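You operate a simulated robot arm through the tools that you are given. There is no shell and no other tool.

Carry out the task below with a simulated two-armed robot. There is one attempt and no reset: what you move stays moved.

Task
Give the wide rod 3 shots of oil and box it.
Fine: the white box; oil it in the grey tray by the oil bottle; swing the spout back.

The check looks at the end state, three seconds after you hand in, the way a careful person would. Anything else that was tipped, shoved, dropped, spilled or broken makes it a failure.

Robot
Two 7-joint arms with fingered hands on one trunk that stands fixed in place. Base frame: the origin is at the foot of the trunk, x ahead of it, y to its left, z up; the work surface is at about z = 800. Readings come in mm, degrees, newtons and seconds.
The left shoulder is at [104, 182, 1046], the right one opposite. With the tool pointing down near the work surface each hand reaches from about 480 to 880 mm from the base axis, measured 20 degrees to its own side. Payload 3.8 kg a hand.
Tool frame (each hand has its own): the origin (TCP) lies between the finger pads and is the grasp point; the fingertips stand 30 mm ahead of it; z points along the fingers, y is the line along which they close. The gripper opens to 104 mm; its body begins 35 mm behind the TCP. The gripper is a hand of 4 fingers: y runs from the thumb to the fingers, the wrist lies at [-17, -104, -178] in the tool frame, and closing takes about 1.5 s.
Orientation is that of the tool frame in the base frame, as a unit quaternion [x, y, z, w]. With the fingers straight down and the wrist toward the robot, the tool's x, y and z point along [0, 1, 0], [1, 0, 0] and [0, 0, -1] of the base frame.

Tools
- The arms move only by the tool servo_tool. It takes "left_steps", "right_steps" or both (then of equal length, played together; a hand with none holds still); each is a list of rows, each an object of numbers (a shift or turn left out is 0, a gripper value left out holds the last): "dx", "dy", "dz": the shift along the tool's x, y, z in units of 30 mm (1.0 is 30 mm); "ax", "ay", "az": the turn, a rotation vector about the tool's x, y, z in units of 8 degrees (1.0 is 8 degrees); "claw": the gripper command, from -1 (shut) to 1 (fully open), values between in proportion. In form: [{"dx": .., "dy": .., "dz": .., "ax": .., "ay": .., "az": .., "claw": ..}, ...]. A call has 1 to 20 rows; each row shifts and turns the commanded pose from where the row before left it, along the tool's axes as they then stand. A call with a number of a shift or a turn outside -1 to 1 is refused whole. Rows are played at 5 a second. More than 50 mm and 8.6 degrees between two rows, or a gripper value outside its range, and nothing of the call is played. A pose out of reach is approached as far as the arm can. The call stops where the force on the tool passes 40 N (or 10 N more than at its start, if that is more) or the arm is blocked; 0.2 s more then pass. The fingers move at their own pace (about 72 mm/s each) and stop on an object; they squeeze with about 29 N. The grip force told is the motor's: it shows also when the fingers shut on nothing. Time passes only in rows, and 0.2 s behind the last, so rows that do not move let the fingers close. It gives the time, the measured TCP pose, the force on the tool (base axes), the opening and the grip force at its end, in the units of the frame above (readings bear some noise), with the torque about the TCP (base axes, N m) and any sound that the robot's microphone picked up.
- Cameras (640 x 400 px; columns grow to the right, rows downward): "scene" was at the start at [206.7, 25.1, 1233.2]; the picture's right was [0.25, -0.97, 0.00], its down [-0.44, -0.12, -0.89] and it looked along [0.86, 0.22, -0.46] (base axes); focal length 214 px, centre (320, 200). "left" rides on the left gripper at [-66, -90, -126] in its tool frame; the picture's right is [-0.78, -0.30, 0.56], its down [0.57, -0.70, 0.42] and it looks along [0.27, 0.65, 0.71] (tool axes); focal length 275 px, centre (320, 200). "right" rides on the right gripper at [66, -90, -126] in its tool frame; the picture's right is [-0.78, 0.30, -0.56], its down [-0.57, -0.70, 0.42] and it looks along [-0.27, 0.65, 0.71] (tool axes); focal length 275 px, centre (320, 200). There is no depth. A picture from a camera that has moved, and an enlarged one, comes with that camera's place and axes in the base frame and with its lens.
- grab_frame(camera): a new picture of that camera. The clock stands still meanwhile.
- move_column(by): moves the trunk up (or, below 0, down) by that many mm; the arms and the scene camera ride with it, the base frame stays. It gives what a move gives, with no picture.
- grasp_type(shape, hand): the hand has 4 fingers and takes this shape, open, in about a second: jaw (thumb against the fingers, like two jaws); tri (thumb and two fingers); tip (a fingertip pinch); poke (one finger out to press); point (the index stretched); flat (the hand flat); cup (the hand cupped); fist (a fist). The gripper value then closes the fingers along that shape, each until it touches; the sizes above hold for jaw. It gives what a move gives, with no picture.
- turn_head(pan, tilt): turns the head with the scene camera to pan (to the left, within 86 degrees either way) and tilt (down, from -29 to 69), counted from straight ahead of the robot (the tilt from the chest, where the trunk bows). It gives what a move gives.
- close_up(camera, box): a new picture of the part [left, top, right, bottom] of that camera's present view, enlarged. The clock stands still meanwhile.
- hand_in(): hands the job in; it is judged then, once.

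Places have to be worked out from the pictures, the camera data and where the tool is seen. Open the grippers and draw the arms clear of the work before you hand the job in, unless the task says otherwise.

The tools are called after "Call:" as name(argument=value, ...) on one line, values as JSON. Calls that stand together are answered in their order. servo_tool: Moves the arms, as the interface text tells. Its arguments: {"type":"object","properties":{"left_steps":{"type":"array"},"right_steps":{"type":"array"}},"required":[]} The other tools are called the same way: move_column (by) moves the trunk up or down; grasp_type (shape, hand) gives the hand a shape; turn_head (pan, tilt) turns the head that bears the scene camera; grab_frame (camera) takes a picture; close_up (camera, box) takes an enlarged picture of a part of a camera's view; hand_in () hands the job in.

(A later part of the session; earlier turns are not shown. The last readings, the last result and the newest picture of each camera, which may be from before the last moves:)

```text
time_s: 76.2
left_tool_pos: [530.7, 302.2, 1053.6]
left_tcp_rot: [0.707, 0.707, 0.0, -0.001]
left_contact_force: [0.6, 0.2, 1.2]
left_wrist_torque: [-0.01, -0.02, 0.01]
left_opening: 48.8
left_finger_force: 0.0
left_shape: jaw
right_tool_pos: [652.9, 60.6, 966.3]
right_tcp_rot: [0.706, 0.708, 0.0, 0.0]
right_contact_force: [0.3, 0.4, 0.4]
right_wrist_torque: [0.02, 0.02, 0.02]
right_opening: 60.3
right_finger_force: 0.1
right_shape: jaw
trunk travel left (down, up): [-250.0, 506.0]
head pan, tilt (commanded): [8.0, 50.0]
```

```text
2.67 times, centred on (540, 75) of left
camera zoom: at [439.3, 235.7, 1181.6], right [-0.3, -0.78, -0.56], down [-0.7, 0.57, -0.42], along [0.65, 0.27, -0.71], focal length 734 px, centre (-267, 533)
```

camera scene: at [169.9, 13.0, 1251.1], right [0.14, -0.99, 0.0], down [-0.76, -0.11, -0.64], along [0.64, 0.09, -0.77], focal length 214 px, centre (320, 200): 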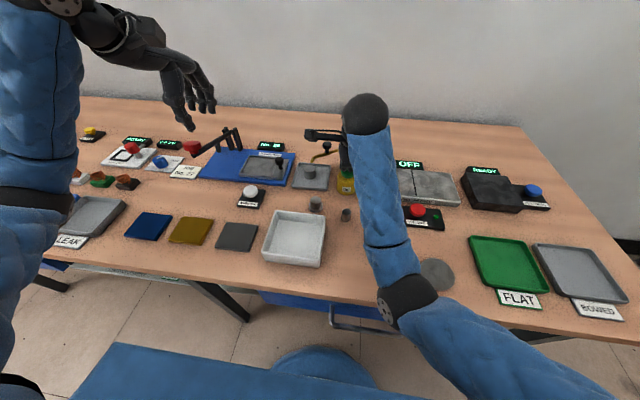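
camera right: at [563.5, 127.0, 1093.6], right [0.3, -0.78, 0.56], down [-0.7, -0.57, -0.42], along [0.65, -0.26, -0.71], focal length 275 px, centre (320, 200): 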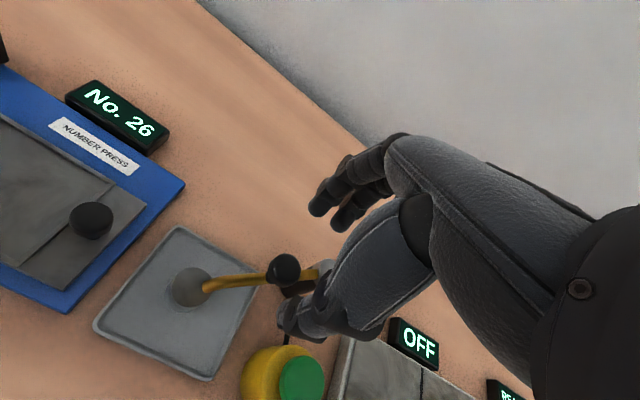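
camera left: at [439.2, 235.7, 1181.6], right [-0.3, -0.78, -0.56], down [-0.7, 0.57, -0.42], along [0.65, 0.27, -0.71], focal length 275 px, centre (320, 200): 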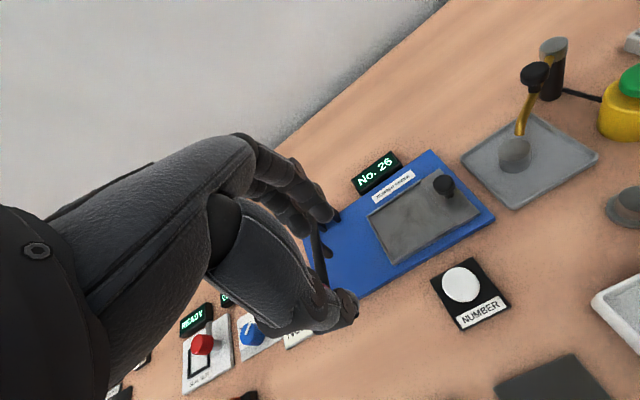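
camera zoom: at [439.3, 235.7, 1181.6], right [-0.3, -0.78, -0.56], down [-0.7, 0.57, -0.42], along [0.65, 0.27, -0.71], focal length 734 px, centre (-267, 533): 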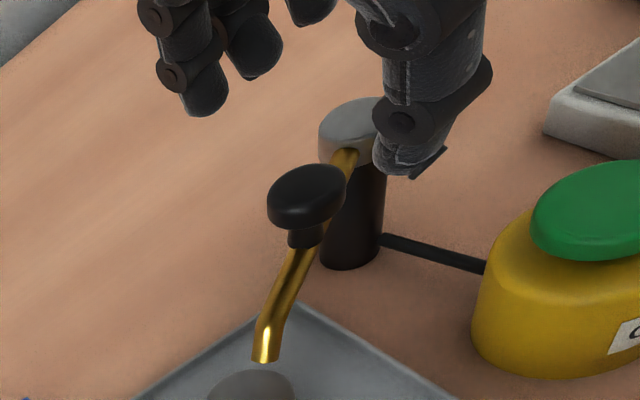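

The knob is right below the TCP. I'll descend to z≈915 around it.

Call:
servo_tool(right_steps=[{"dz": 0.4}, {"dz": 0.4}, {"dz": 0.4}, {"dz": 0.3}, {"dz": 0.2}, {}, {}])

Call:
close_up(camera="right", box=[200, 120, 440, 360])

Call:
close_up(camera="left", box=[440, 0, 640, 150])

```text
time_s: 77.8
left_tool_pos: [530.6, 301.6, 1054.4]
left_tcp_rot: [0.707, 0.707, 0.0, 0.0]
left_contact_force: [0.4, -0.3, 0.0]
left_wrist_torque: [0.0, -0.02, 0.01]
left_opening: 49.3
left_finger_force: 0.0
left_shape: jaw
right_tool_pos: [654.2, 60.5, 918.2]
right_tcp_rot: [0.707, 0.707, 0.0, -0.001]
right_contact_force: [-1.0, 0.0, 0.3]
right_wrist_torque: [0.02, -0.01, -0.01]
right_opening: 60.4
right_finger_force: 0.1
right_shape: jaw
trunk travel left (down, up): [-250.0, 506.0]
head pan, tilt (commanded): [8.0, 50.0]
```

```text
1.67 times, centred on (320, 240) of right
camera zoom: at [564.3, 126.9, 1043.9], right [0.3, -0.78, 0.56], down [-0.7, -0.57, -0.42], along [0.65, -0.26, -0.71], focal length 459 px, centre (320, 133)
```

zoom: 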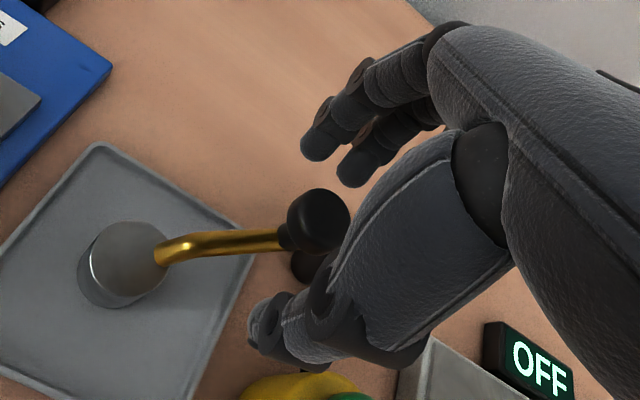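

```text
2.67 times, centred on (540, 75) of left
camera zoom: at [439.3, 235.7, 1181.6], right [-0.3, -0.78, -0.56], down [-0.7, 0.57, -0.42], along [0.65, 0.27, -0.71], focal length 734 px, centre (-267, 533)
```

zoom: 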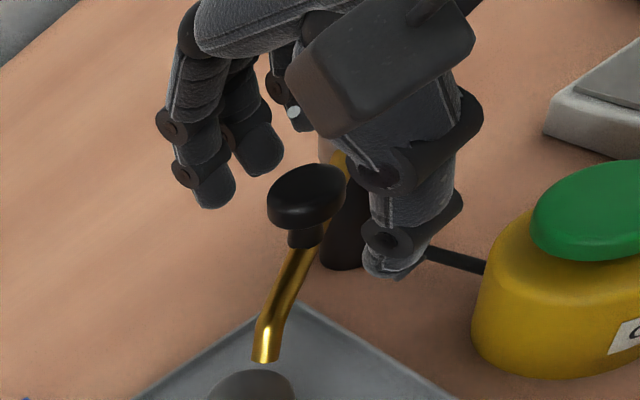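

The fingers straddle the knob again. I'll go 3 mm lower and close to the same light grip as before.

Call:
servo_tool(right_steps=[{"dz": 0.1}, {"claw": -0.3}, {"claw": -0.6}, {"claw": -0.72}, {}, {}, {}])

Call:
close_up(camera="right", box=[200, 120, 440, 360])

Call:
close_up(camera="left", box=[440, 0, 640, 150])

```text
time_s: 79.4
left_tool_pos: [529.3, 301.2, 1054.2]
left_tcp_rot: [0.706, 0.708, 0.0, -0.001]
left_contact_force: [-0.2, 0.3, 0.0]
left_wrist_torque: [0.01, -0.03, -0.02]
left_opening: 49.3
left_finger_force: 0.1
left_shape: jaw
right_tool_pos: [654.1, 61.2, 916.5]
right_tcp_rot: [0.706, 0.708, 0.0, 0.0]
right_contact_force: [0.2, -0.3, 0.0]
right_wrist_torque: [0.01, -0.02, -0.03]
right_opening: 15.3
right_finger_force: 0.0
right_shape: jaw
trunk travel left (down, up): [-250.0, 506.0]
head pan, tilt (commanded): [8.0, 50.0]
```

```text
1.67 times, centred on (320, 240) of right
camera zoom: at [564.7, 127.1, 1040.9], right [0.3, -0.78, 0.56], down [-0.7, -0.57, -0.42], along [0.65, -0.26, -0.71], focal length 459 px, centre (320, 133)
```

zoom: 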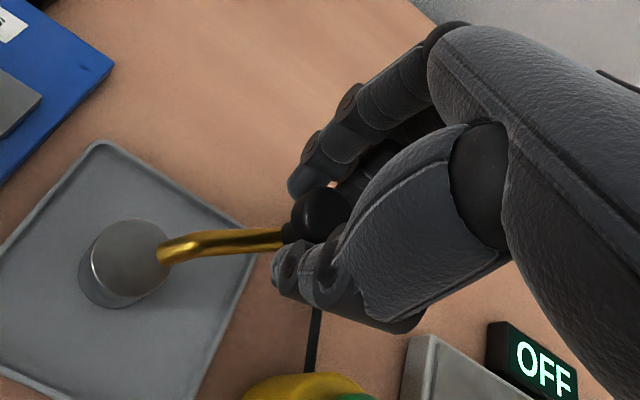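

```text
2.67 times, centred on (540, 75) of left
camera zoom: at [439.4, 235.7, 1181.6], right [-0.3, -0.78, -0.56], down [-0.7, 0.57, -0.42], along [0.65, 0.27, -0.71], focal length 734 px, centre (-267, 533)
```

zoom: 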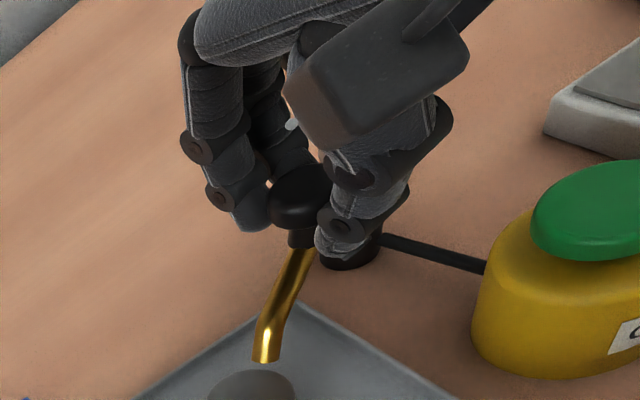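

Loosely caged again. I'll swing the spout back clockwise along the arc, first to about 68°, then check.

Call:
servo_tool(right_steps=[{"dx": 0.14, "dy": 0.193}, {"dx": 0.097, "dy": 0.223}, {"dx": 0.07, "dy": 0.233}, {"dx": 0.04, "dy": 0.24}, {"dx": 0.01, "dy": 0.243}, {"dx": -0.02, "dy": 0.247}, {"dx": -0.047, "dy": 0.237}, {"dx": -0.08, "dy": 0.233}, {}, {}])

Call:
close_up(camera="right", box=[200, 120, 440, 360])

Call:
close_up(camera="left", box=[400, 0, 600, 150])

```text
time_s: 81.6
left_tool_pos: [529.6, 301.3, 1053.8]
left_tcp_rot: [0.707, 0.707, 0.0, -0.001]
left_contact_force: [-0.2, 0.5, -0.3]
left_wrist_torque: [0.01, 0.01, 0.01]
left_opening: 49.0
left_finger_force: 0.1
left_shape: jaw
right_tool_pos: [709.2, 68.6, 914.5]
right_tcp_rot: [0.706, 0.708, -0.001, -0.001]
right_contact_force: [-0.6, 0.9, 0.1]
right_wrist_torque: [0.03, 0.03, -0.03]
right_opening: 14.9
right_finger_force: 0.0
right_shape: jaw
trunk travel left (down, up): [-250.0, 506.0]
head pan, tilt (commanded): [8.0, 50.0]
```

```text
1.67 times, centred on (320, 240) of right
camera zoom: at [619.9, 133.3, 1039.6], right [0.3, -0.78, 0.56], down [-0.7, -0.57, -0.42], along [0.65, -0.26, -0.71], focal length 459 px, centre (320, 133)
```

zoom: 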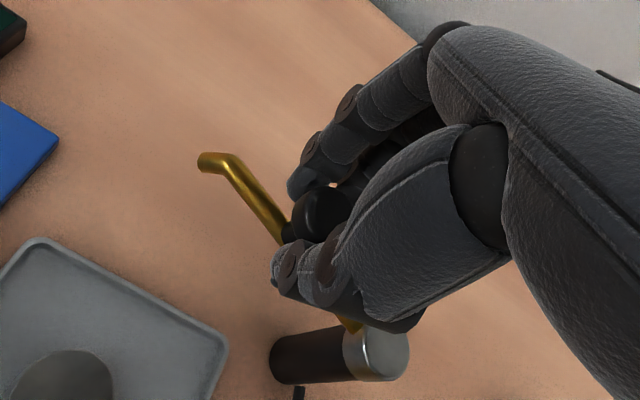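

```text
2.67 times, centred on (500, 75) of left
camera zoom: at [439.3, 235.7, 1181.6], right [-0.3, -0.78, -0.56], down [-0.7, 0.57, -0.42], along [0.65, 0.27, -0.71], focal length 734 px, centre (-160, 533)
```

zoom: 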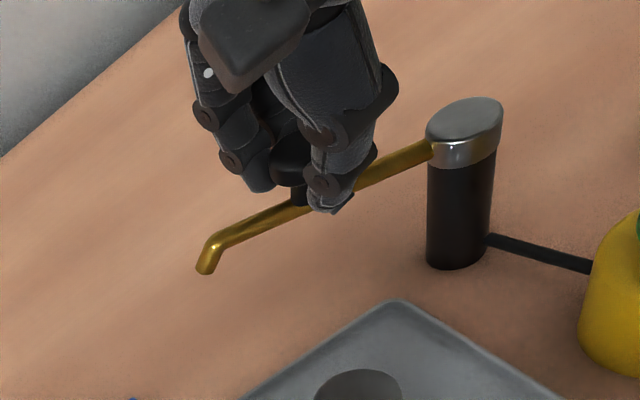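

The spout follows well. I'll continue the arc back to the original angle of about 34.5°.

Call:
servo_tool(right_steps=[{"dx": -0.103, "dy": 0.22}, {"dx": -0.133, "dy": 0.207}, {"dx": -0.153, "dy": 0.187}, {"dx": -0.177, "dy": 0.17}, {"dx": -0.153, "dy": 0.113}, {}, {}])

Call:
close_up(camera="right", box=[200, 120, 440, 360])

Call:
close_up(camera="left", box=[400, 0, 600, 120])

```text
time_s: 83.2
left_tool_pos: [528.6, 301.1, 1054.2]
left_tcp_rot: [0.707, 0.707, 0.0, 0.0]
left_contact_force: [0.6, -0.8, 0.2]
left_wrist_torque: [-0.05, -0.02, 0.01]
left_opening: 48.9
left_finger_force: 0.0
left_shape: jaw
right_tool_pos: [736.2, 46.0, 914.8]
right_tcp_rot: [0.706, 0.708, 0.0, 0.0]
right_contact_force: [-0.1, 0.3, -0.9]
right_wrist_torque: [0.0, -0.02, -0.03]
right_opening: 14.7
right_finger_force: 0.1
right_shape: jaw
trunk travel left (down, up): [-250.0, 506.0]
head pan, tilt (commanded): [8.0, 50.0]
```

```text
1.67 times, centred on (320, 240) of right
camera zoom: at [646.6, 112.0, 1040.2], right [0.3, -0.78, 0.56], down [-0.7, -0.57, -0.42], along [0.65, -0.26, -0.71], focal length 459 px, centre (320, 133)
```

zoom: 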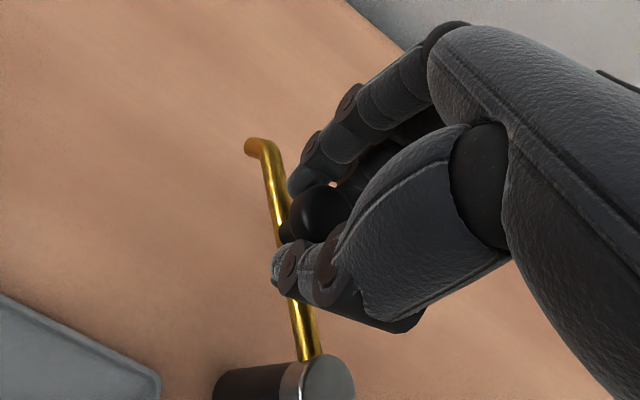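

```text
3.20 times, centred on (500, 60) of left
camera zoom: at [439.5, 235.7, 1181.5], right [-0.3, -0.78, -0.56], down [-0.7, 0.57, -0.42], along [0.65, 0.27, -0.71], focal length 881 px, centre (-256, 648)
```

zoom: 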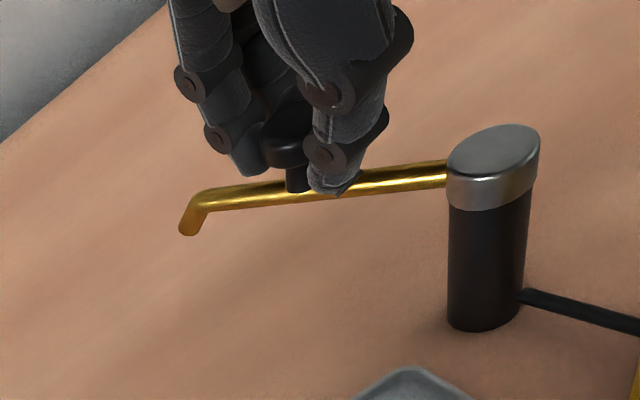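

Compared with the starting picture the tip is ~3 mm short of its original place. I'll nudge it about 2° further, then check.

Call:
servo_tool(right_steps=[{"dx": -0.1, "dy": 0.06}, {}, {}])

Call:
close_up(camera="left", box=[400, 0, 600, 120])

```text
time_s: 84.0
left_tool_pos: [529.6, 302.3, 1054.5]
left_tcp_rot: [0.707, 0.707, 0.001, 0.0]
left_contact_force: [0.5, -0.2, -0.3]
left_wrist_torque: [0.0, 0.02, 0.0]
left_opening: 49.0
left_finger_force: 0.0
left_shape: jaw
right_tool_pos: [737.7, 43.5, 914.5]
right_tcp_rot: [0.706, 0.708, 0.0, -0.001]
right_contact_force: [0.2, -0.9, -0.9]
right_wrist_torque: [0.01, 0.01, -0.02]
right_opening: 14.7
right_finger_force: 0.1
right_shape: jaw
trunk travel left (down, up): [-250.0, 506.0]
head pan, tilt (commanded): [8.0, 50.0]
```

```text
3.20 times, centred on (500, 60) of left
camera zoom: at [439.4, 235.7, 1181.5], right [-0.3, -0.78, -0.56], down [-0.7, 0.57, -0.42], along [0.65, 0.27, -0.71], focal length 881 px, centre (-256, 648)
```

zoom: 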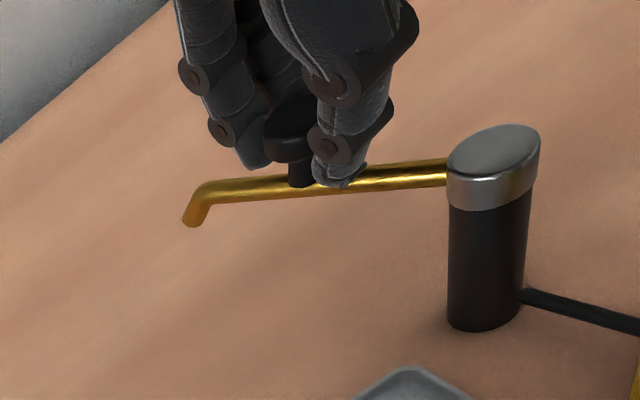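

The spout now matches its original picture. I'll open the fingers gently, rise, and compare.

Call:
servo_tool(right_steps=[{"claw": -0.6}, {"claw": -0.4}, {"claw": -0.1}, {"claw": 0.15}, {}, {}, {"dz": -0.3}, {"dz": -0.4}, {"dz": -0.5}, {"dz": -0.6}, {"dz": -0.6}, {"dz": -0.6}, {}])

Call:
close_up(camera="left", box=[400, 0, 600, 120])

Call:
close_up(camera="scene", box=[280, 110, 380, 200])

```text
time_s: 86.8
left_tool_pos: [530.0, 302.4, 1055.0]
left_tcp_rot: [0.707, 0.708, 0.0, -0.001]
left_contact_force: [-0.4, 0.1, -1.1]
left_wrist_torque: [0.02, 0.01, -0.01]
left_opening: 49.0
left_finger_force: 0.1
left_shape: jaw
right_tool_pos: [737.3, 42.7, 1004.0]
right_tcp_rot: [0.707, 0.708, -0.001, -0.001]
right_contact_force: [0.3, 0.7, 0.0]
right_wrist_torque: [0.0, 0.02, 0.0]
right_opening: 59.5
right_finger_force: 0.1
right_shape: jaw
trunk travel left (down, up): [-250.0, 506.0]
head pan, tilt (commanded): [8.0, 50.0]
```

```text
3.20 times, centred on (500, 60) of left
camera zoom: at [439.5, 235.6, 1181.5], right [-0.3, -0.78, -0.56], down [-0.7, 0.57, -0.42], along [0.65, 0.27, -0.71], focal length 881 px, centre (-256, 648)
```

zoom: 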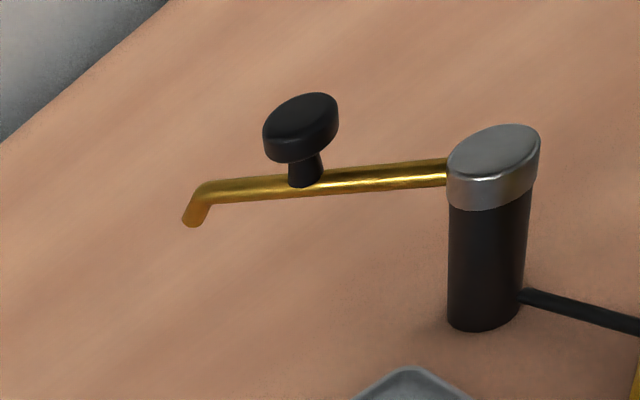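

```text
4.44 times, centred on (330, 155) of scene
camera zoom: at [170.3, 13.0, 1251.0], right [0.14, -0.99, 0.0], down [-0.76, -0.11, -0.64], along [0.64, 0.09, -0.77], focal length 953 px, centre (276, 400)
```

zoom: 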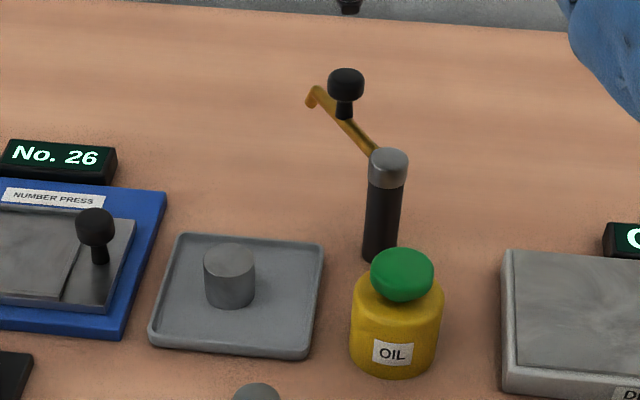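

The spout is back exactly in its original place. I'll pull the right arm away up and to the right, then raise the trunk 100 mm for the left arm's pick-up and boxing.

Call:
servo_tool(right_steps=[{"dz": -0.7, "dx": -0.3, "dy": -0.3}, {"dz": -0.7, "dx": -0.6, "dy": -0.5}, {"dz": -0.6, "dx": -0.8, "dy": -0.6}, {"dz": -0.5, "dx": -0.9, "dy": -0.6}, {"dz": -0.3, "dx": -0.9, "dy": -0.6}, {"dx": -0.9, "dy": -0.7}, {"dx": -0.9, "dy": -0.7}, {"dx": -0.9, "dy": -0.7}, {}])

Call:
move_column(by=100)

Call:
grab_frame(camera="scene")

Call:
grab_frame(camera="right")

```text
time_s: 88.8
left_tool_pos: [530.0, 302.0, 1054.1]
left_tcp_rot: [0.707, 0.707, 0.0, 0.0]
left_contact_force: [0.3, -0.7, 0.4]
left_wrist_torque: [-0.02, 0.0, -0.03]
left_opening: 49.0
left_finger_force: 0.0
left_shape: jaw
right_tool_pos: [633.7, -143.7, 1075.3]
right_tcp_rot: [0.706, 0.708, 0.0, 0.001]
right_contact_force: [-0.3, -0.1, -0.1]
right_wrist_torque: [0.02, 0.0, -0.02]
right_opening: 59.5
right_finger_force: 0.0
right_shape: jaw
right hand out of reach, approached as far as the arm can: row 7, 8
trunk travel left (down, up): [-250.0, 506.0]
head pan, tilt (commanded): [8.0, 50.0]
```

```text
time_s: 90.2
left_tool_pos: [530.1, 302.1, 1153.2]
left_tcp_rot: [0.707, 0.707, 0.0, 0.0]
left_contact_force: [0.4, 0.4, 0.0]
left_wrist_torque: [0.01, 0.0, 0.05]
left_opening: 49.1
left_finger_force: 0.1
left_shape: jaw
right_tool_pos: [634.0, -144.5, 1175.1]
right_tcp_rot: [0.707, 0.708, -0.002, 0.0]
right_contact_force: [0.3, -0.3, 0.5]
right_wrist_torque: [0.03, 0.04, 0.01]
right_opening: 59.3
right_finger_force: 0.0
right_shape: jaw
trunk travel left (down, up): [-350.0, 406.0]
head pan, tilt (commanded): [8.0, 50.0]
```

```text
taken
camera scene: at [131.7, 12.9, 1352.7], right [0.14, -0.99, 0.0], down [-0.76, -0.11, -0.64], along [0.64, 0.09, -0.77], focal length 214 px, centre (320, 200)
```

scene: 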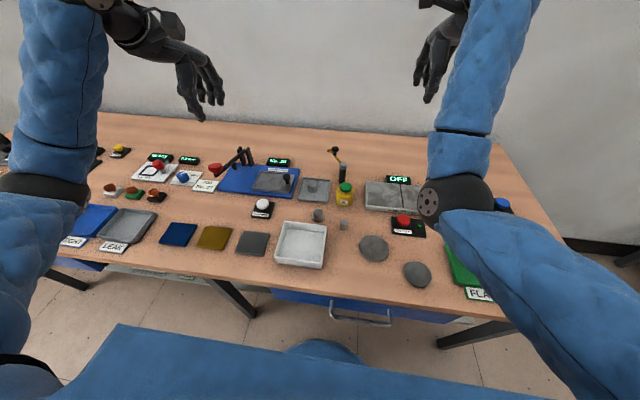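

```text
taken
camera right: at [544.4, -78.2, 1300.8], right [0.3, -0.78, 0.56], down [-0.7, -0.57, -0.42], along [0.65, -0.26, -0.71], focal length 275 px, centre (320, 200)
```

right: 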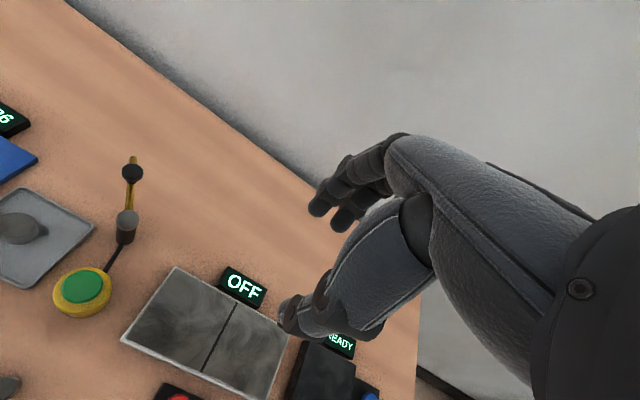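

The view shows all items in place. I'll bring the left hand above the rod at the position where it was released, with ~53 mm opening.

Call:
servo_tool(left_steps=[{"dx": -0.658, "dy": 0.332, "dz": 0.6, "claw": 0.02}, {"dx": -0.658, "dy": 0.332, "dz": 0.6}, {"dx": -0.658, "dy": 0.332, "dz": 0.6}, {"dx": -0.658, "dy": 0.332, "dz": 0.6}, {"dx": -0.658, "dy": 0.332, "dz": 0.6}, {"dx": -0.658, "dy": 0.332, "dz": 0.6}, {"dx": -0.658, "dy": 0.332, "dz": 0.6}, {"dx": -0.658, "dy": 0.332, "dz": 0.6}, {"dx": -0.658, "dy": 0.332, "dz": 0.6}, {"dx": -0.658, "dy": 0.332, "dz": 0.6}, {}, {}])

Call:
close_up(camera="left", box=[220, 150, 480, 390])

Call:
close_up(camera="scene", box=[250, 110, 380, 230])

```text
time_s: 92.8
left_tool_pos: [631.2, 103.5, 973.7]
left_tcp_rot: [0.707, 0.708, -0.001, 0.0]
left_contact_force: [-0.7, 0.3, 0.0]
left_wrist_torque: [-0.02, 0.01, 0.01]
left_opening: 52.7
left_finger_force: 0.0
left_shape: jaw
right_tool_pos: [632.8, -144.2, 1174.9]
right_tcp_rot: [0.706, 0.708, 0.0, 0.0]
right_contact_force: [-0.9, -0.6, 0.1]
right_wrist_torque: [-0.04, 0.05, 0.05]
right_opening: 59.8
right_finger_force: 0.0
right_shape: jaw
trunk travel left (down, up): [-350.0, 406.0]
head pan, tilt (commanded): [8.0, 50.0]
```

```text
1.67 times, centred on (350, 270) of left
camera zoom: at [541.0, 37.2, 1101.0], right [-0.3, -0.78, -0.56], down [-0.7, 0.57, -0.42], along [0.65, 0.27, -0.71], focal length 459 px, centre (270, 83)
```

zoom: 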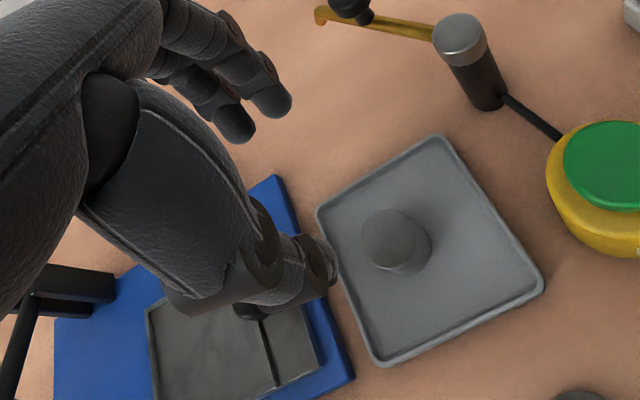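

```text
3.33 times, centred on (315, 170) of scene
camera zoom: at [131.3, 12.7, 1352.9], right [0.14, -0.99, 0.0], down [-0.76, -0.11, -0.64], along [0.64, 0.09, -0.77], focal length 715 px, centre (337, 300)
```

zoom: 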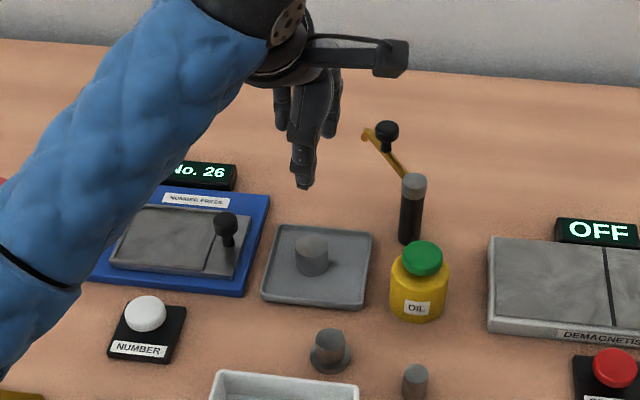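

The rod is at ≈(628,105), directly below. I'll descend around it in stages.

Call:
servo_tool(left_steps=[{"dz": 0.6, "dy": -0.04}, {"dz": 0.6}, {"dz": 0.6}, {"dz": 0.5}, {"dz": 0.4}, {"dz": 0.3}, {}, {}])

Call:
close_up(camera="left", box=[220, 150, 480, 390])

```text
time_s: 94.5
left_tool_pos: [630.0, 104.8, 883.1]
left_tcp_rot: [0.707, 0.708, 0.001, 0.001]
left_contact_force: [0.0, 0.4, -0.2]
left_wrist_torque: [0.03, -0.04, 0.0]
left_opening: 52.7
left_finger_force: 0.0
left_shape: jaw
right_tool_pos: [633.6, -143.7, 1176.2]
right_tcp_rot: [0.706, 0.708, 0.001, 0.0]
right_contact_force: [0.0, 0.0, 0.0]
right_wrist_torque: [0.04, -0.01, 0.01]
right_opening: 59.3
right_finger_force: 0.1
right_shape: jaw
trunk travel left (down, up): [-350.0, 406.0]
head pan, tilt (commanded): [8.0, 50.0]
```

```text
1.67 times, centred on (350, 270) of left
camera zoom: at [538.8, 38.8, 1011.5], right [-0.3, -0.78, -0.56], down [-0.7, 0.57, -0.42], along [0.65, 0.27, -0.71], focal length 459 px, centre (270, 83)
```

zoom: 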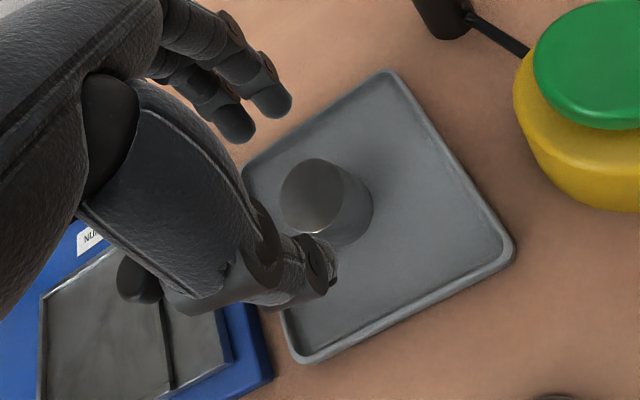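

Alignment holds (rod ≈(628,103), TCP (630,104)). Now down to z≈840 and grip.

Call:
servo_tool(left_steps=[{"dz": 0.4}, {"dz": 0.4}, {"dz": 0.3}, {"dz": 0.2}, {"dz": 0.12}, {}, {}])

Call:
close_up(camera="left", box=[220, 150, 480, 390])

```text
time_s: 96.2
left_tool_pos: [628.5, 105.7, 841.2]
left_tcp_rot: [0.707, 0.707, 0.0, 0.0]
left_contact_force: [0.7, -0.2, -0.7]
left_wrist_torque: [0.01, 0.01, -0.02]
left_opening: 52.6
left_finger_force: 0.2
left_shape: jaw
right_tool_pos: [633.0, -144.6, 1176.2]
right_tcp_rot: [0.707, 0.707, 0.001, 0.0]
right_contact_force: [0.1, 0.8, 0.4]
right_wrist_torque: [0.0, 0.0, 0.03]
right_opening: 59.6
right_finger_force: 0.0
right_shape: jaw
trunk travel left (down, up): [-350.0, 406.0]
head pan, tilt (commanded): [8.0, 50.0]
```

```text
1.67 times, centred on (350, 270) of left
camera zoom: at [538.0, 39.2, 968.3], right [-0.3, -0.78, -0.56], down [-0.7, 0.57, -0.42], along [0.65, 0.27, -0.71], focal length 459 px, centre (270, 83)
```

zoom: 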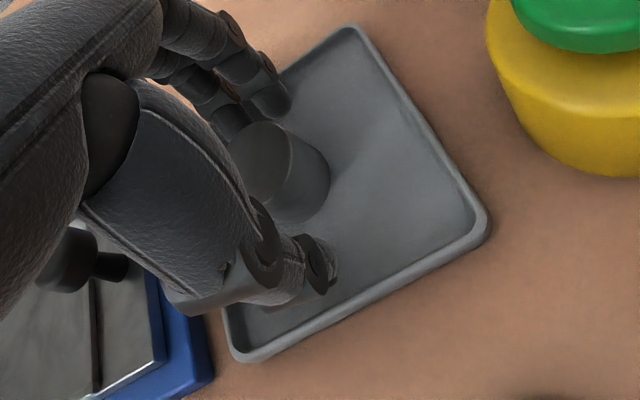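

The fingers straddle the rod. I'll close on it.

Call:
servo_tool(left_steps=[{"dz": 0.04, "claw": -0.2}, {"claw": -0.5}, {"claw": -1}, {}, {}, {}, {}, {}])

Call:
servo_tool(left_steps=[{"dz": -0.2}, {"dz": -0.3}, {"dz": -0.4}, {"dz": -0.4}, {}])

Call:
close_up(camera="left", box=[220, 150, 480, 390])

Call:
close_up(camera="scene", box=[250, 110, 380, 230])

```text
time_s: 98.0
left_tool_pos: [629.8, 106.1, 839.8]
left_tcp_rot: [0.707, 0.707, 0.0, -0.001]
left_contact_force: [-0.1, -0.6, -0.2]
left_wrist_torque: [-0.01, 0.0, 0.0]
left_opening: 26.2
left_finger_force: 29.0
left_shape: jaw
right_tool_pos: [633.8, -144.3, 1175.9]
right_tcp_rot: [0.706, 0.708, 0.0, 0.0]
right_contact_force: [0.3, -0.1, -0.1]
right_wrist_torque: [0.0, 0.01, 0.02]
right_opening: 59.7
right_finger_force: 0.2
right_shape: jaw
trunk travel left (down, up): [-350.0, 406.0]
head pan, tilt (commanded): [8.0, 50.0]
```

```text
time_s: 99.2
left_tool_pos: [629.5, 106.0, 879.2]
left_tcp_rot: [0.707, 0.707, -0.001, 0.0]
left_contact_force: [0.2, 0.1, -2.1]
left_wrist_torque: [0.0, 0.02, -0.02]
left_opening: 26.6
left_finger_force: 28.7
left_shape: jaw
right_tool_pos: [633.0, -143.4, 1175.1]
right_tcp_rot: [0.707, 0.707, 0.0, 0.0]
right_contact_force: [-0.2, -1.0, 0.0]
right_wrist_torque: [0.01, 0.01, -0.02]
right_opening: 59.6
right_finger_force: 0.1
right_shape: jaw
trunk travel left (down, up): [-350.0, 406.0]
head pan, tilt (commanded): [8.0, 50.0]
```

```text
1.67 times, centred on (350, 270) of left
camera zoom: at [538.6, 39.0, 1007.1], right [-0.3, -0.78, -0.56], down [-0.7, 0.57, -0.42], along [0.65, 0.27, -0.71], focal length 459 px, centre (270, 83)
```

zoom: 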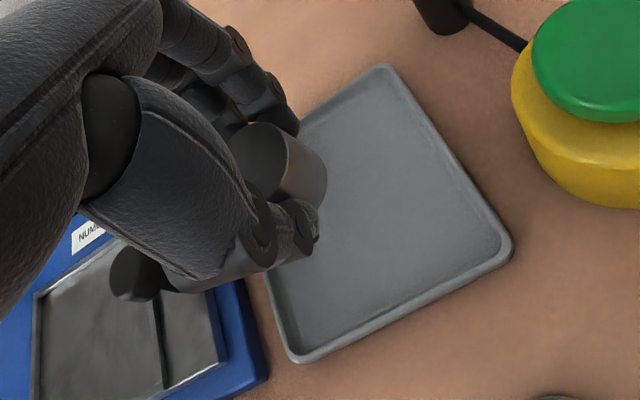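

```text
3.33 times, centred on (315, 170) of scene
camera zoom: at [131.4, 12.9, 1352.9], right [0.14, -0.99, 0.0], down [-0.76, -0.11, -0.64], along [0.64, 0.09, -0.77], focal length 715 px, centre (337, 300)
```

zoom: 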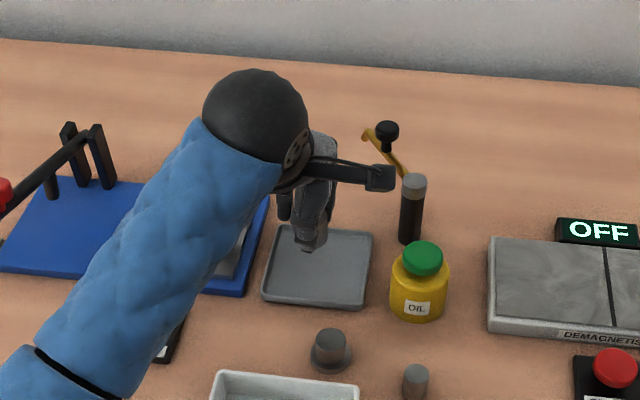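

The rod is firmly held and the tray is clean. The box lies close to the robot, so I'll raise the trunk another 100 mm for better near reach (the hand rides up with it).

Call:
move_column(by=100)

Call:
servo_tool(left_steps=[{"dy": -0.5}, {"dy": -0.7}, {"dy": -0.7}, {"dy": -0.7}, {"dy": -0.7}, {"dy": -0.7, "dx": -0.02}, {"dy": -0.7, "dx": -0.04}, {"dy": -0.7, "dx": -0.04}, {}, {}])

Call:
grab_frame(camera="scene")

Call:
grab_frame(camera="left")

```text
time_s: 100.5
left_tool_pos: [629.9, 105.3, 977.6]
left_tcp_rot: [0.707, 0.707, -0.001, -0.001]
left_contact_force: [-0.1, 0.1, -1.9]
left_wrist_torque: [0.0, 0.01, 0.04]
left_opening: 26.5
left_finger_force: 28.9
left_shape: jaw
right_tool_pos: [634.5, -144.2, 1274.9]
right_tcp_rot: [0.707, 0.707, -0.001, -0.001]
right_contact_force: [1.2, -0.9, -0.8]
right_wrist_torque: [-0.02, 0.02, -0.01]
right_opening: 59.4
right_finger_force: 0.0
right_shape: jaw
trunk travel left (down, up): [-450.0, 306.0]
head pan, tilt (commanded): [8.0, 50.0]
```

```text
time_s: 102.7
left_tool_pos: [466.9, 102.2, 980.2]
left_tcp_rot: [0.707, 0.707, 0.0, 0.0]
left_contact_force: [-0.1, -0.6, -2.5]
left_wrist_torque: [0.0, 0.02, 0.01]
left_opening: 26.0
left_finger_force: 29.4
left_shape: jaw
right_tool_pos: [633.1, -143.4, 1275.9]
right_tcp_rot: [0.706, 0.708, 0.0, 0.0]
right_contact_force: [0.7, 0.7, 0.6]
right_wrist_torque: [0.01, 0.01, 0.0]
right_opening: 59.4
right_finger_force: 0.1
right_shape: jaw
trunk travel left (down, up): [-450.0, 306.0]
head pan, tilt (commanded): [8.0, 50.0]
```

```text
taken
camera scene: at [105.6, 12.9, 1453.8], right [0.14, -0.99, 0.0], down [-0.76, -0.11, -0.64], along [0.64, 0.09, -0.77], focal length 214 px, centre (320, 200)
```

scene: 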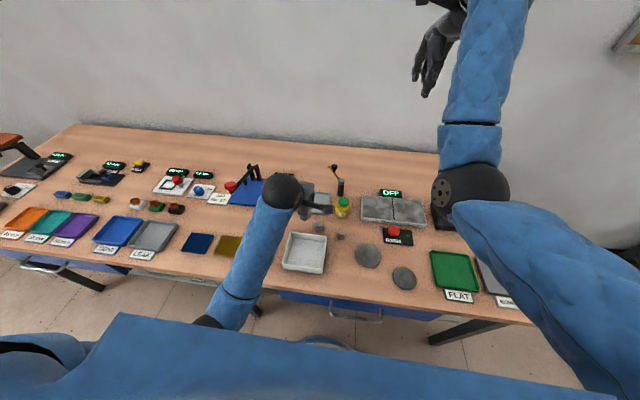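

```text
taken
camera left: at [375.5, 35.7, 1106.9], right [-0.3, -0.78, -0.56], down [-0.7, 0.57, -0.42], along [0.65, 0.27, -0.71], focal length 275 px, centre (320, 200)
```

left: 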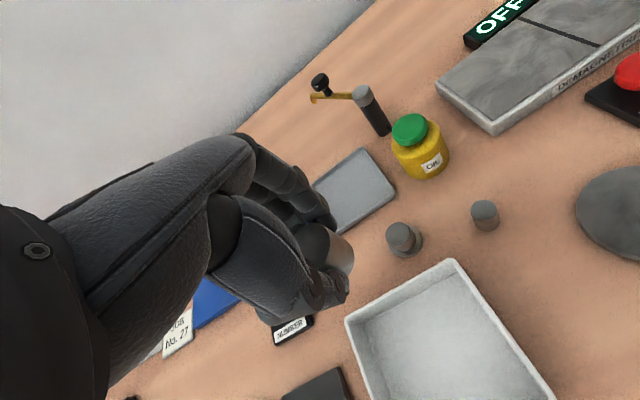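

The box is unchanged (far edge x≈461, y≈39–160). I'll move on to above its centre (406,100).

Call:
servo_tool(left_steps=[{"dy": -0.5}, {"dy": -0.5}, {"dy": -0.5, "dx": -0.03}, {"dy": -0.5, "dx": -0.03}, {}, {}])

Call:
grab_frame(camera="left")

Call:
turn_head(pan=8, tilt=66)

Call:
grab_frame(camera="scene")

```text
time_s: 104.1
left_tool_pos: [406.1, 100.8, 979.3]
left_tcp_rot: [0.707, 0.708, 0.001, 0.0]
left_contact_force: [0.0, -0.9, -1.6]
left_wrist_torque: [0.02, 0.04, 0.01]
left_opening: 26.4
left_finger_force: 29.8
left_shape: jaw
right_tool_pos: [633.8, -142.6, 1276.0]
right_tcp_rot: [0.706, 0.708, 0.0, 0.0]
right_contact_force: [0.4, 0.3, -0.5]
right_wrist_torque: [-0.02, -0.01, 0.0]
right_opening: 59.4
right_finger_force: 0.0
right_shape: jaw
trunk travel left (down, up): [-450.0, 306.0]
head pan, tilt (commanded): [8.0, 50.0]
```

```text
taken
camera left: at [315.8, 34.8, 1106.4], right [-0.29, -0.77, -0.56], down [-0.7, 0.57, -0.42], along [0.65, 0.27, -0.71], focal length 275 px, centre (320, 200)
```

left: 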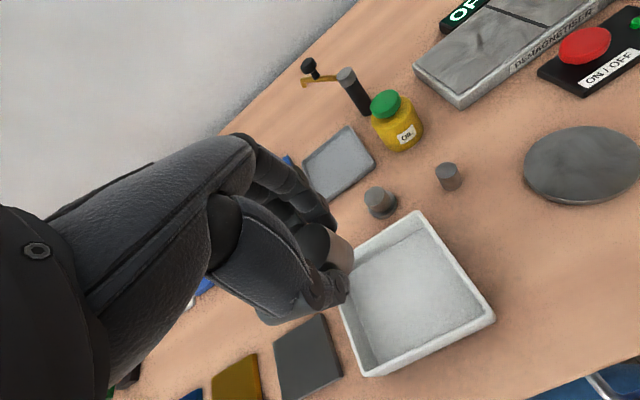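

```text
time_s: 104.9
left_tool_pos: [407.4, 101.6, 978.8]
left_tcp_rot: [0.707, 0.707, 0.001, -0.001]
left_contact_force: [0.1, -0.5, -2.3]
left_wrist_torque: [-0.01, -0.02, -0.01]
left_opening: 26.4
left_finger_force: 29.2
left_shape: jaw
right_tool_pos: [634.4, -143.9, 1276.4]
right_tcp_rot: [0.707, 0.708, 0.001, 0.001]
right_contact_force: [-0.1, -0.9, 0.5]
right_wrist_torque: [0.03, 0.04, 0.0]
right_opening: 59.5
right_finger_force: 0.1
right_shape: jaw
trunk travel left (down, up): [-450.0, 306.0]
head pan, tilt (commanded): [8.0, 66.0]
```

```text
taken
camera scene: at [88.5, 10.4, 1434.6], right [0.14, -0.99, 0.0], down [-0.9, -0.13, -0.41], along [0.4, 0.06, -0.91], focal length 214 px, centre (320, 200)
```

scene: 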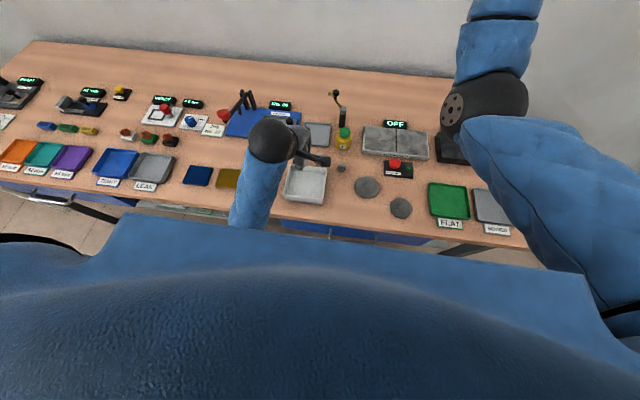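

The left hand is at (407,101,979), and the box centre measures ≈(406,98.5). I'll lower to about z=880 with a small y correction and check the clearance to the walls.

Call:
servo_tool(left_steps=[{"dz": 0.5, "dx": -0.07}, {"dz": 0.5}, {"dz": 0.5}, {"dz": 0.5}, {"dz": 0.5}, {"dz": 0.4}, {"dz": 0.3}, {}, {}])

Call:
grab_frame(camera="left")

Call:
close_up(camera="scene", box=[210, 100, 370, 240])

```text
time_s: 106.9
left_tool_pos: [414.2, 111.0, 884.4]
left_tcp_rot: [0.705, 0.709, 0.016, -0.005]
left_contact_force: [-0.2, 0.4, -1.4]
left_wrist_torque: [0.0, 0.01, 0.01]
left_opening: 26.4
left_finger_force: 28.8
left_shape: jaw
right_tool_pos: [634.4, -144.5, 1276.0]
right_tcp_rot: [0.706, 0.708, 0.0, 0.0]
right_contact_force: [-0.3, 0.6, 0.9]
right_wrist_torque: [0.0, 0.0, -0.03]
right_opening: 59.4
right_finger_force: 0.1
right_shape: jaw
trunk travel left (down, up): [-450.0, 306.0]
head pan, tilt (commanded): [8.0, 66.0]
```

```text
taken
camera left: at [321.4, 40.3, 1008.3], right [-0.29, -0.76, -0.58], down [-0.7, 0.58, -0.42], along [0.66, 0.29, -0.7], focal length 275 px, centre (320, 200)
```

left: 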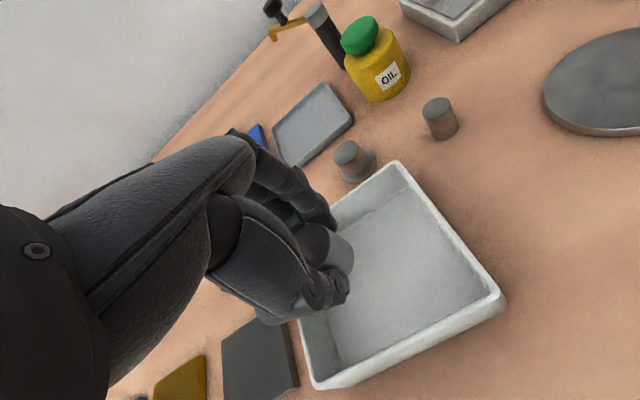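

```text
2.86 times, centred on (290, 170) of scene
camera zoom: at [88.4, 10.5, 1434.6], right [0.14, -0.99, 0.0], down [-0.9, -0.13, -0.41], along [0.4, 0.06, -0.91], focal length 613 px, centre (406, 286)
```

zoom: 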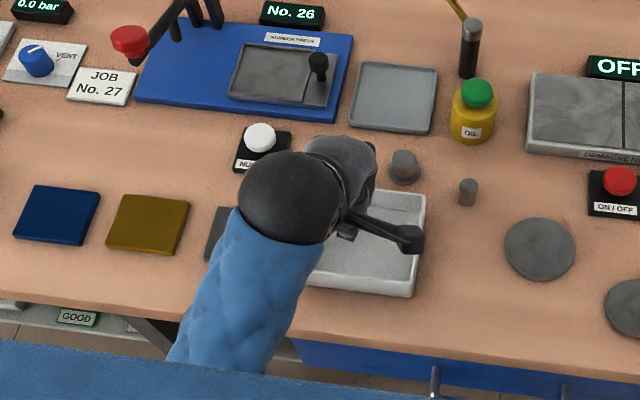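

The hand drifted to (414,111) with a small twist instead of (407,99): the forearm is cramped against the body here. I'll go back up and yaw the hand about 48° so the wrist comes in from the left instead of from straight in front of the torso.

Call:
servo_tool(left_steps=[{"dz": -0.4}, {"dz": -0.6}, {"dz": -0.7}, {"dz": -0.7}, {"dz": -0.7}, {}, {}])

Call:
servo_tool(left_steps=[{"az": 0.7}, {"az": 0.7}, {"az": 0.7}, {}, {}])

Call:
grab_frame(camera="left")

Call:
close_up(camera="scene", box=[160, 60, 400, 260])

```text
time_s: 108.2
left_tool_pos: [402.7, 141.0, 955.5]
left_tcp_rot: [0.707, 0.704, 0.042, -0.053]
left_contact_force: [-0.7, 0.1, -2.0]
left_wrist_torque: [-0.02, 0.02, -0.01]
left_opening: 26.4
left_finger_force: 28.7
left_shape: jaw
right_tool_pos: [632.8, -142.9, 1276.9]
right_tcp_rot: [0.707, 0.707, 0.0, 0.001]
right_contact_force: [-0.1, 0.1, 0.4]
right_wrist_torque: [0.01, 0.0, -0.01]
right_opening: 59.6
right_finger_force: 0.2
right_shape: jaw
trunk travel left (down, up): [-450.0, 306.0]
head pan, tilt (commanded): [8.0, 66.0]
stopped in row 6 (left hand): the arm was blocked; the commanded pose is now the measured one
```

```text
time_s: 109.4
left_tool_pos: [402.7, 141.5, 955.5]
left_tcp_rot: [0.802, 0.593, 0.035, -0.058]
left_contact_force: [-0.8, 0.8, -1.6]
left_wrist_torque: [-0.01, 0.02, 0.01]
left_opening: 26.2
left_finger_force: 29.4
left_shape: jaw
right_tool_pos: [633.7, -143.9, 1275.7]
right_tcp_rot: [0.706, 0.708, 0.0, 0.0]
right_contact_force: [0.3, -0.5, 0.0]
right_wrist_torque: [0.0, 0.03, 0.01]
right_opening: 59.4
right_finger_force: 0.1
right_shape: jaw
trunk travel left (down, up): [-450.0, 306.0]
head pan, tilt (commanded): [8.0, 66.0]
```

```text
taken
camera left: at [298.2, 87.4, 1078.4], right [-0.52, -0.58, -0.63], down [-0.51, 0.8, -0.32], along [0.69, 0.16, -0.71], focal length 275 px, centre (320, 200)
```

left: 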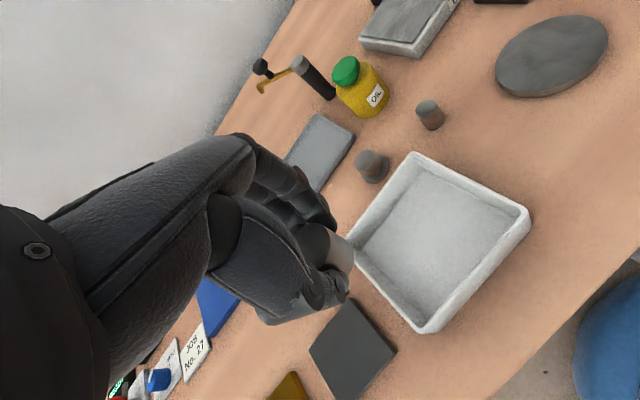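

```text
2.00 times, centred on (280, 160) of scene
camera zoom: at [88.5, 10.6, 1434.6], right [0.14, -0.99, 0.0], down [-0.9, -0.13, -0.41], along [0.4, 0.06, -0.91], focal length 429 px, centre (400, 280)
```

zoom: 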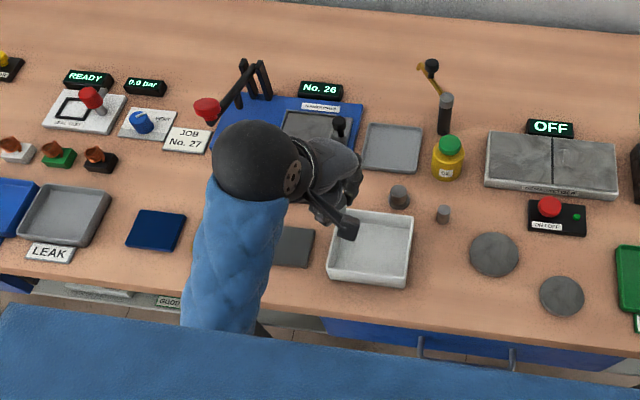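

The arm got blocked on the way up (likely the elbow against the body), leaving the hand at (403,141,955) with the rod still gripped and slightly tilted. I'll ease the hand forward, away from the body, and check that it moves freely.

Call:
servo_tool(left_steps=[{"dx": 0.147, "dy": 0.478}, {"dx": 0.147, "dy": 0.478}, {"dx": 0.147, "dy": 0.478}, {"dx": 0.147, "dy": 0.478}, {}, {}])

Call:
grab_frame(camera="scene")

Call:
grab_frame(camera="left")

```text
time_s: 110.8
left_tool_pos: [463.7, 141.0, 955.6]
left_tcp_rot: [0.802, 0.593, 0.035, -0.057]
left_contact_force: [-0.2, 0.8, -2.8]
left_wrist_torque: [0.01, 0.03, -0.02]
left_opening: 26.4
left_finger_force: 29.1
left_shape: jaw
right_tool_pos: [634.8, -143.6, 1276.4]
right_tcp_rot: [0.707, 0.707, 0.0, 0.0]
right_contact_force: [0.1, -0.3, 0.5]
right_wrist_torque: [0.0, 0.0, 0.02]
right_opening: 59.4
right_finger_force: 0.1
right_shape: jaw
trunk travel left (down, up): [-450.0, 306.0]
head pan, tilt (commanded): [8.0, 66.0]
```

```text
taken
camera scene: at [88.7, 10.5, 1434.6], right [0.14, -0.99, 0.0], down [-0.9, -0.13, -0.41], along [0.4, 0.06, -0.91], focal length 214 px, centre (320, 200)
```

scene: 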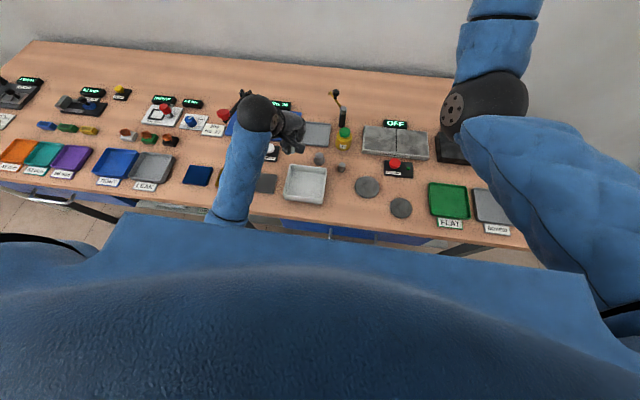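

```text
taken
camera left: at [358.9, 87.5, 1077.6], right [-0.52, -0.58, -0.63], down [-0.51, 0.8, -0.32], along [0.69, 0.16, -0.71], focal length 275 px, centre (320, 200)
```

left: 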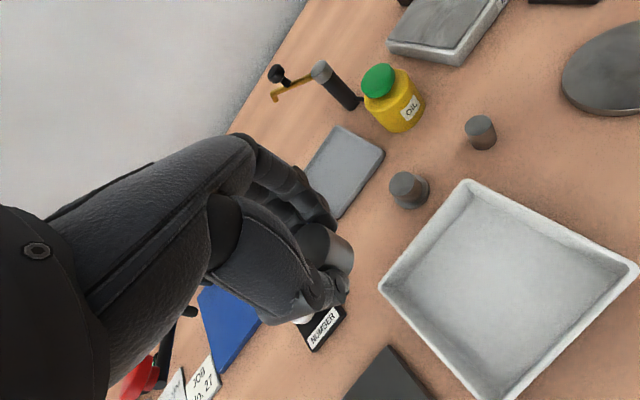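

It moves freely again. I'll look toward the left elbow to understand where it is relative to the body.

Call:
turn_head(pan=60, tilt=60)

Call:
grab_frame(camera="scene")

Call:
turn_head(pan=35, tilt=69)

Call:
grab_frame(camera="scene")

```text
time_s: 112.0
left_tool_pos: [463.8, 140.9, 954.9]
left_tcp_rot: [0.802, 0.594, 0.034, -0.057]
left_contact_force: [0.2, -0.2, -3.0]
left_wrist_torque: [-0.03, 0.01, 0.0]
left_opening: 26.3
left_finger_force: 28.8
left_shape: jaw
right_tool_pos: [634.0, -143.4, 1276.5]
right_tcp_rot: [0.706, 0.708, 0.0, 0.001]
right_contact_force: [-0.5, -0.7, 0.2]
right_wrist_torque: [-0.04, 0.0, -0.02]
right_opening: 59.3
right_finger_force: 0.0
right_shape: jaw
trunk travel left (down, up): [-450.0, 306.0]
head pan, tilt (commanded): [60.0, 60.0]
```

```text
taken
camera scene: at [63.0, 59.9, 1441.2], right [0.87, -0.5, 0.0], down [-0.43, -0.75, -0.5], along [0.25, 0.43, -0.87], focal length 214 px, centre (320, 200)
```

scene: 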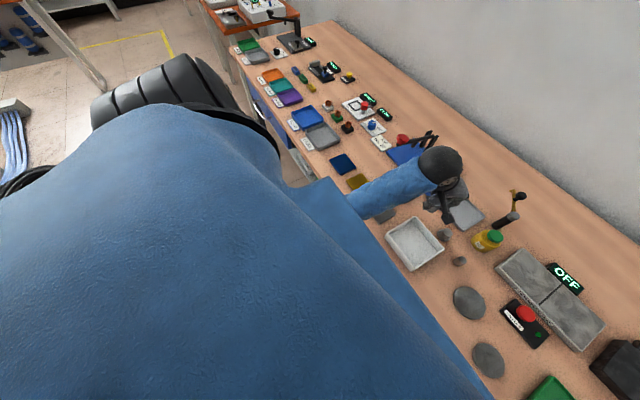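

```text
time_s: 112.9
left_tool_pos: [464.1, 141.3, 954.3]
left_tcp_rot: [0.802, 0.594, 0.035, -0.057]
left_contact_force: [-0.3, 0.7, -2.3]
left_wrist_torque: [-0.02, -0.02, -0.01]
left_opening: 26.2
left_finger_force: 29.0
left_shape: jaw
right_tool_pos: [632.6, -144.3, 1275.9]
right_tcp_rot: [0.707, 0.707, 0.0, 0.001]
right_contact_force: [0.7, 0.1, 0.6]
right_wrist_torque: [0.01, 0.03, 0.02]
right_opening: 59.4
right_finger_force: 0.1
right_shape: jaw
trunk travel left (down, up): [-450.0, 306.0]
head pan, tilt (commanded): [35.0, 68.8]
```

```text
taken
camera scene: at [75.4, 34.3, 1431.8], right [0.57, -0.82, 0.0], down [-0.76, -0.54, -0.36], along [0.3, 0.21, -0.93], focal length 214 px, centre (320, 200)
```

scene: 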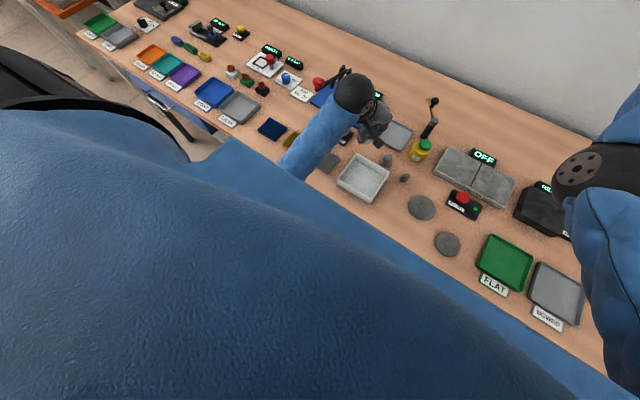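

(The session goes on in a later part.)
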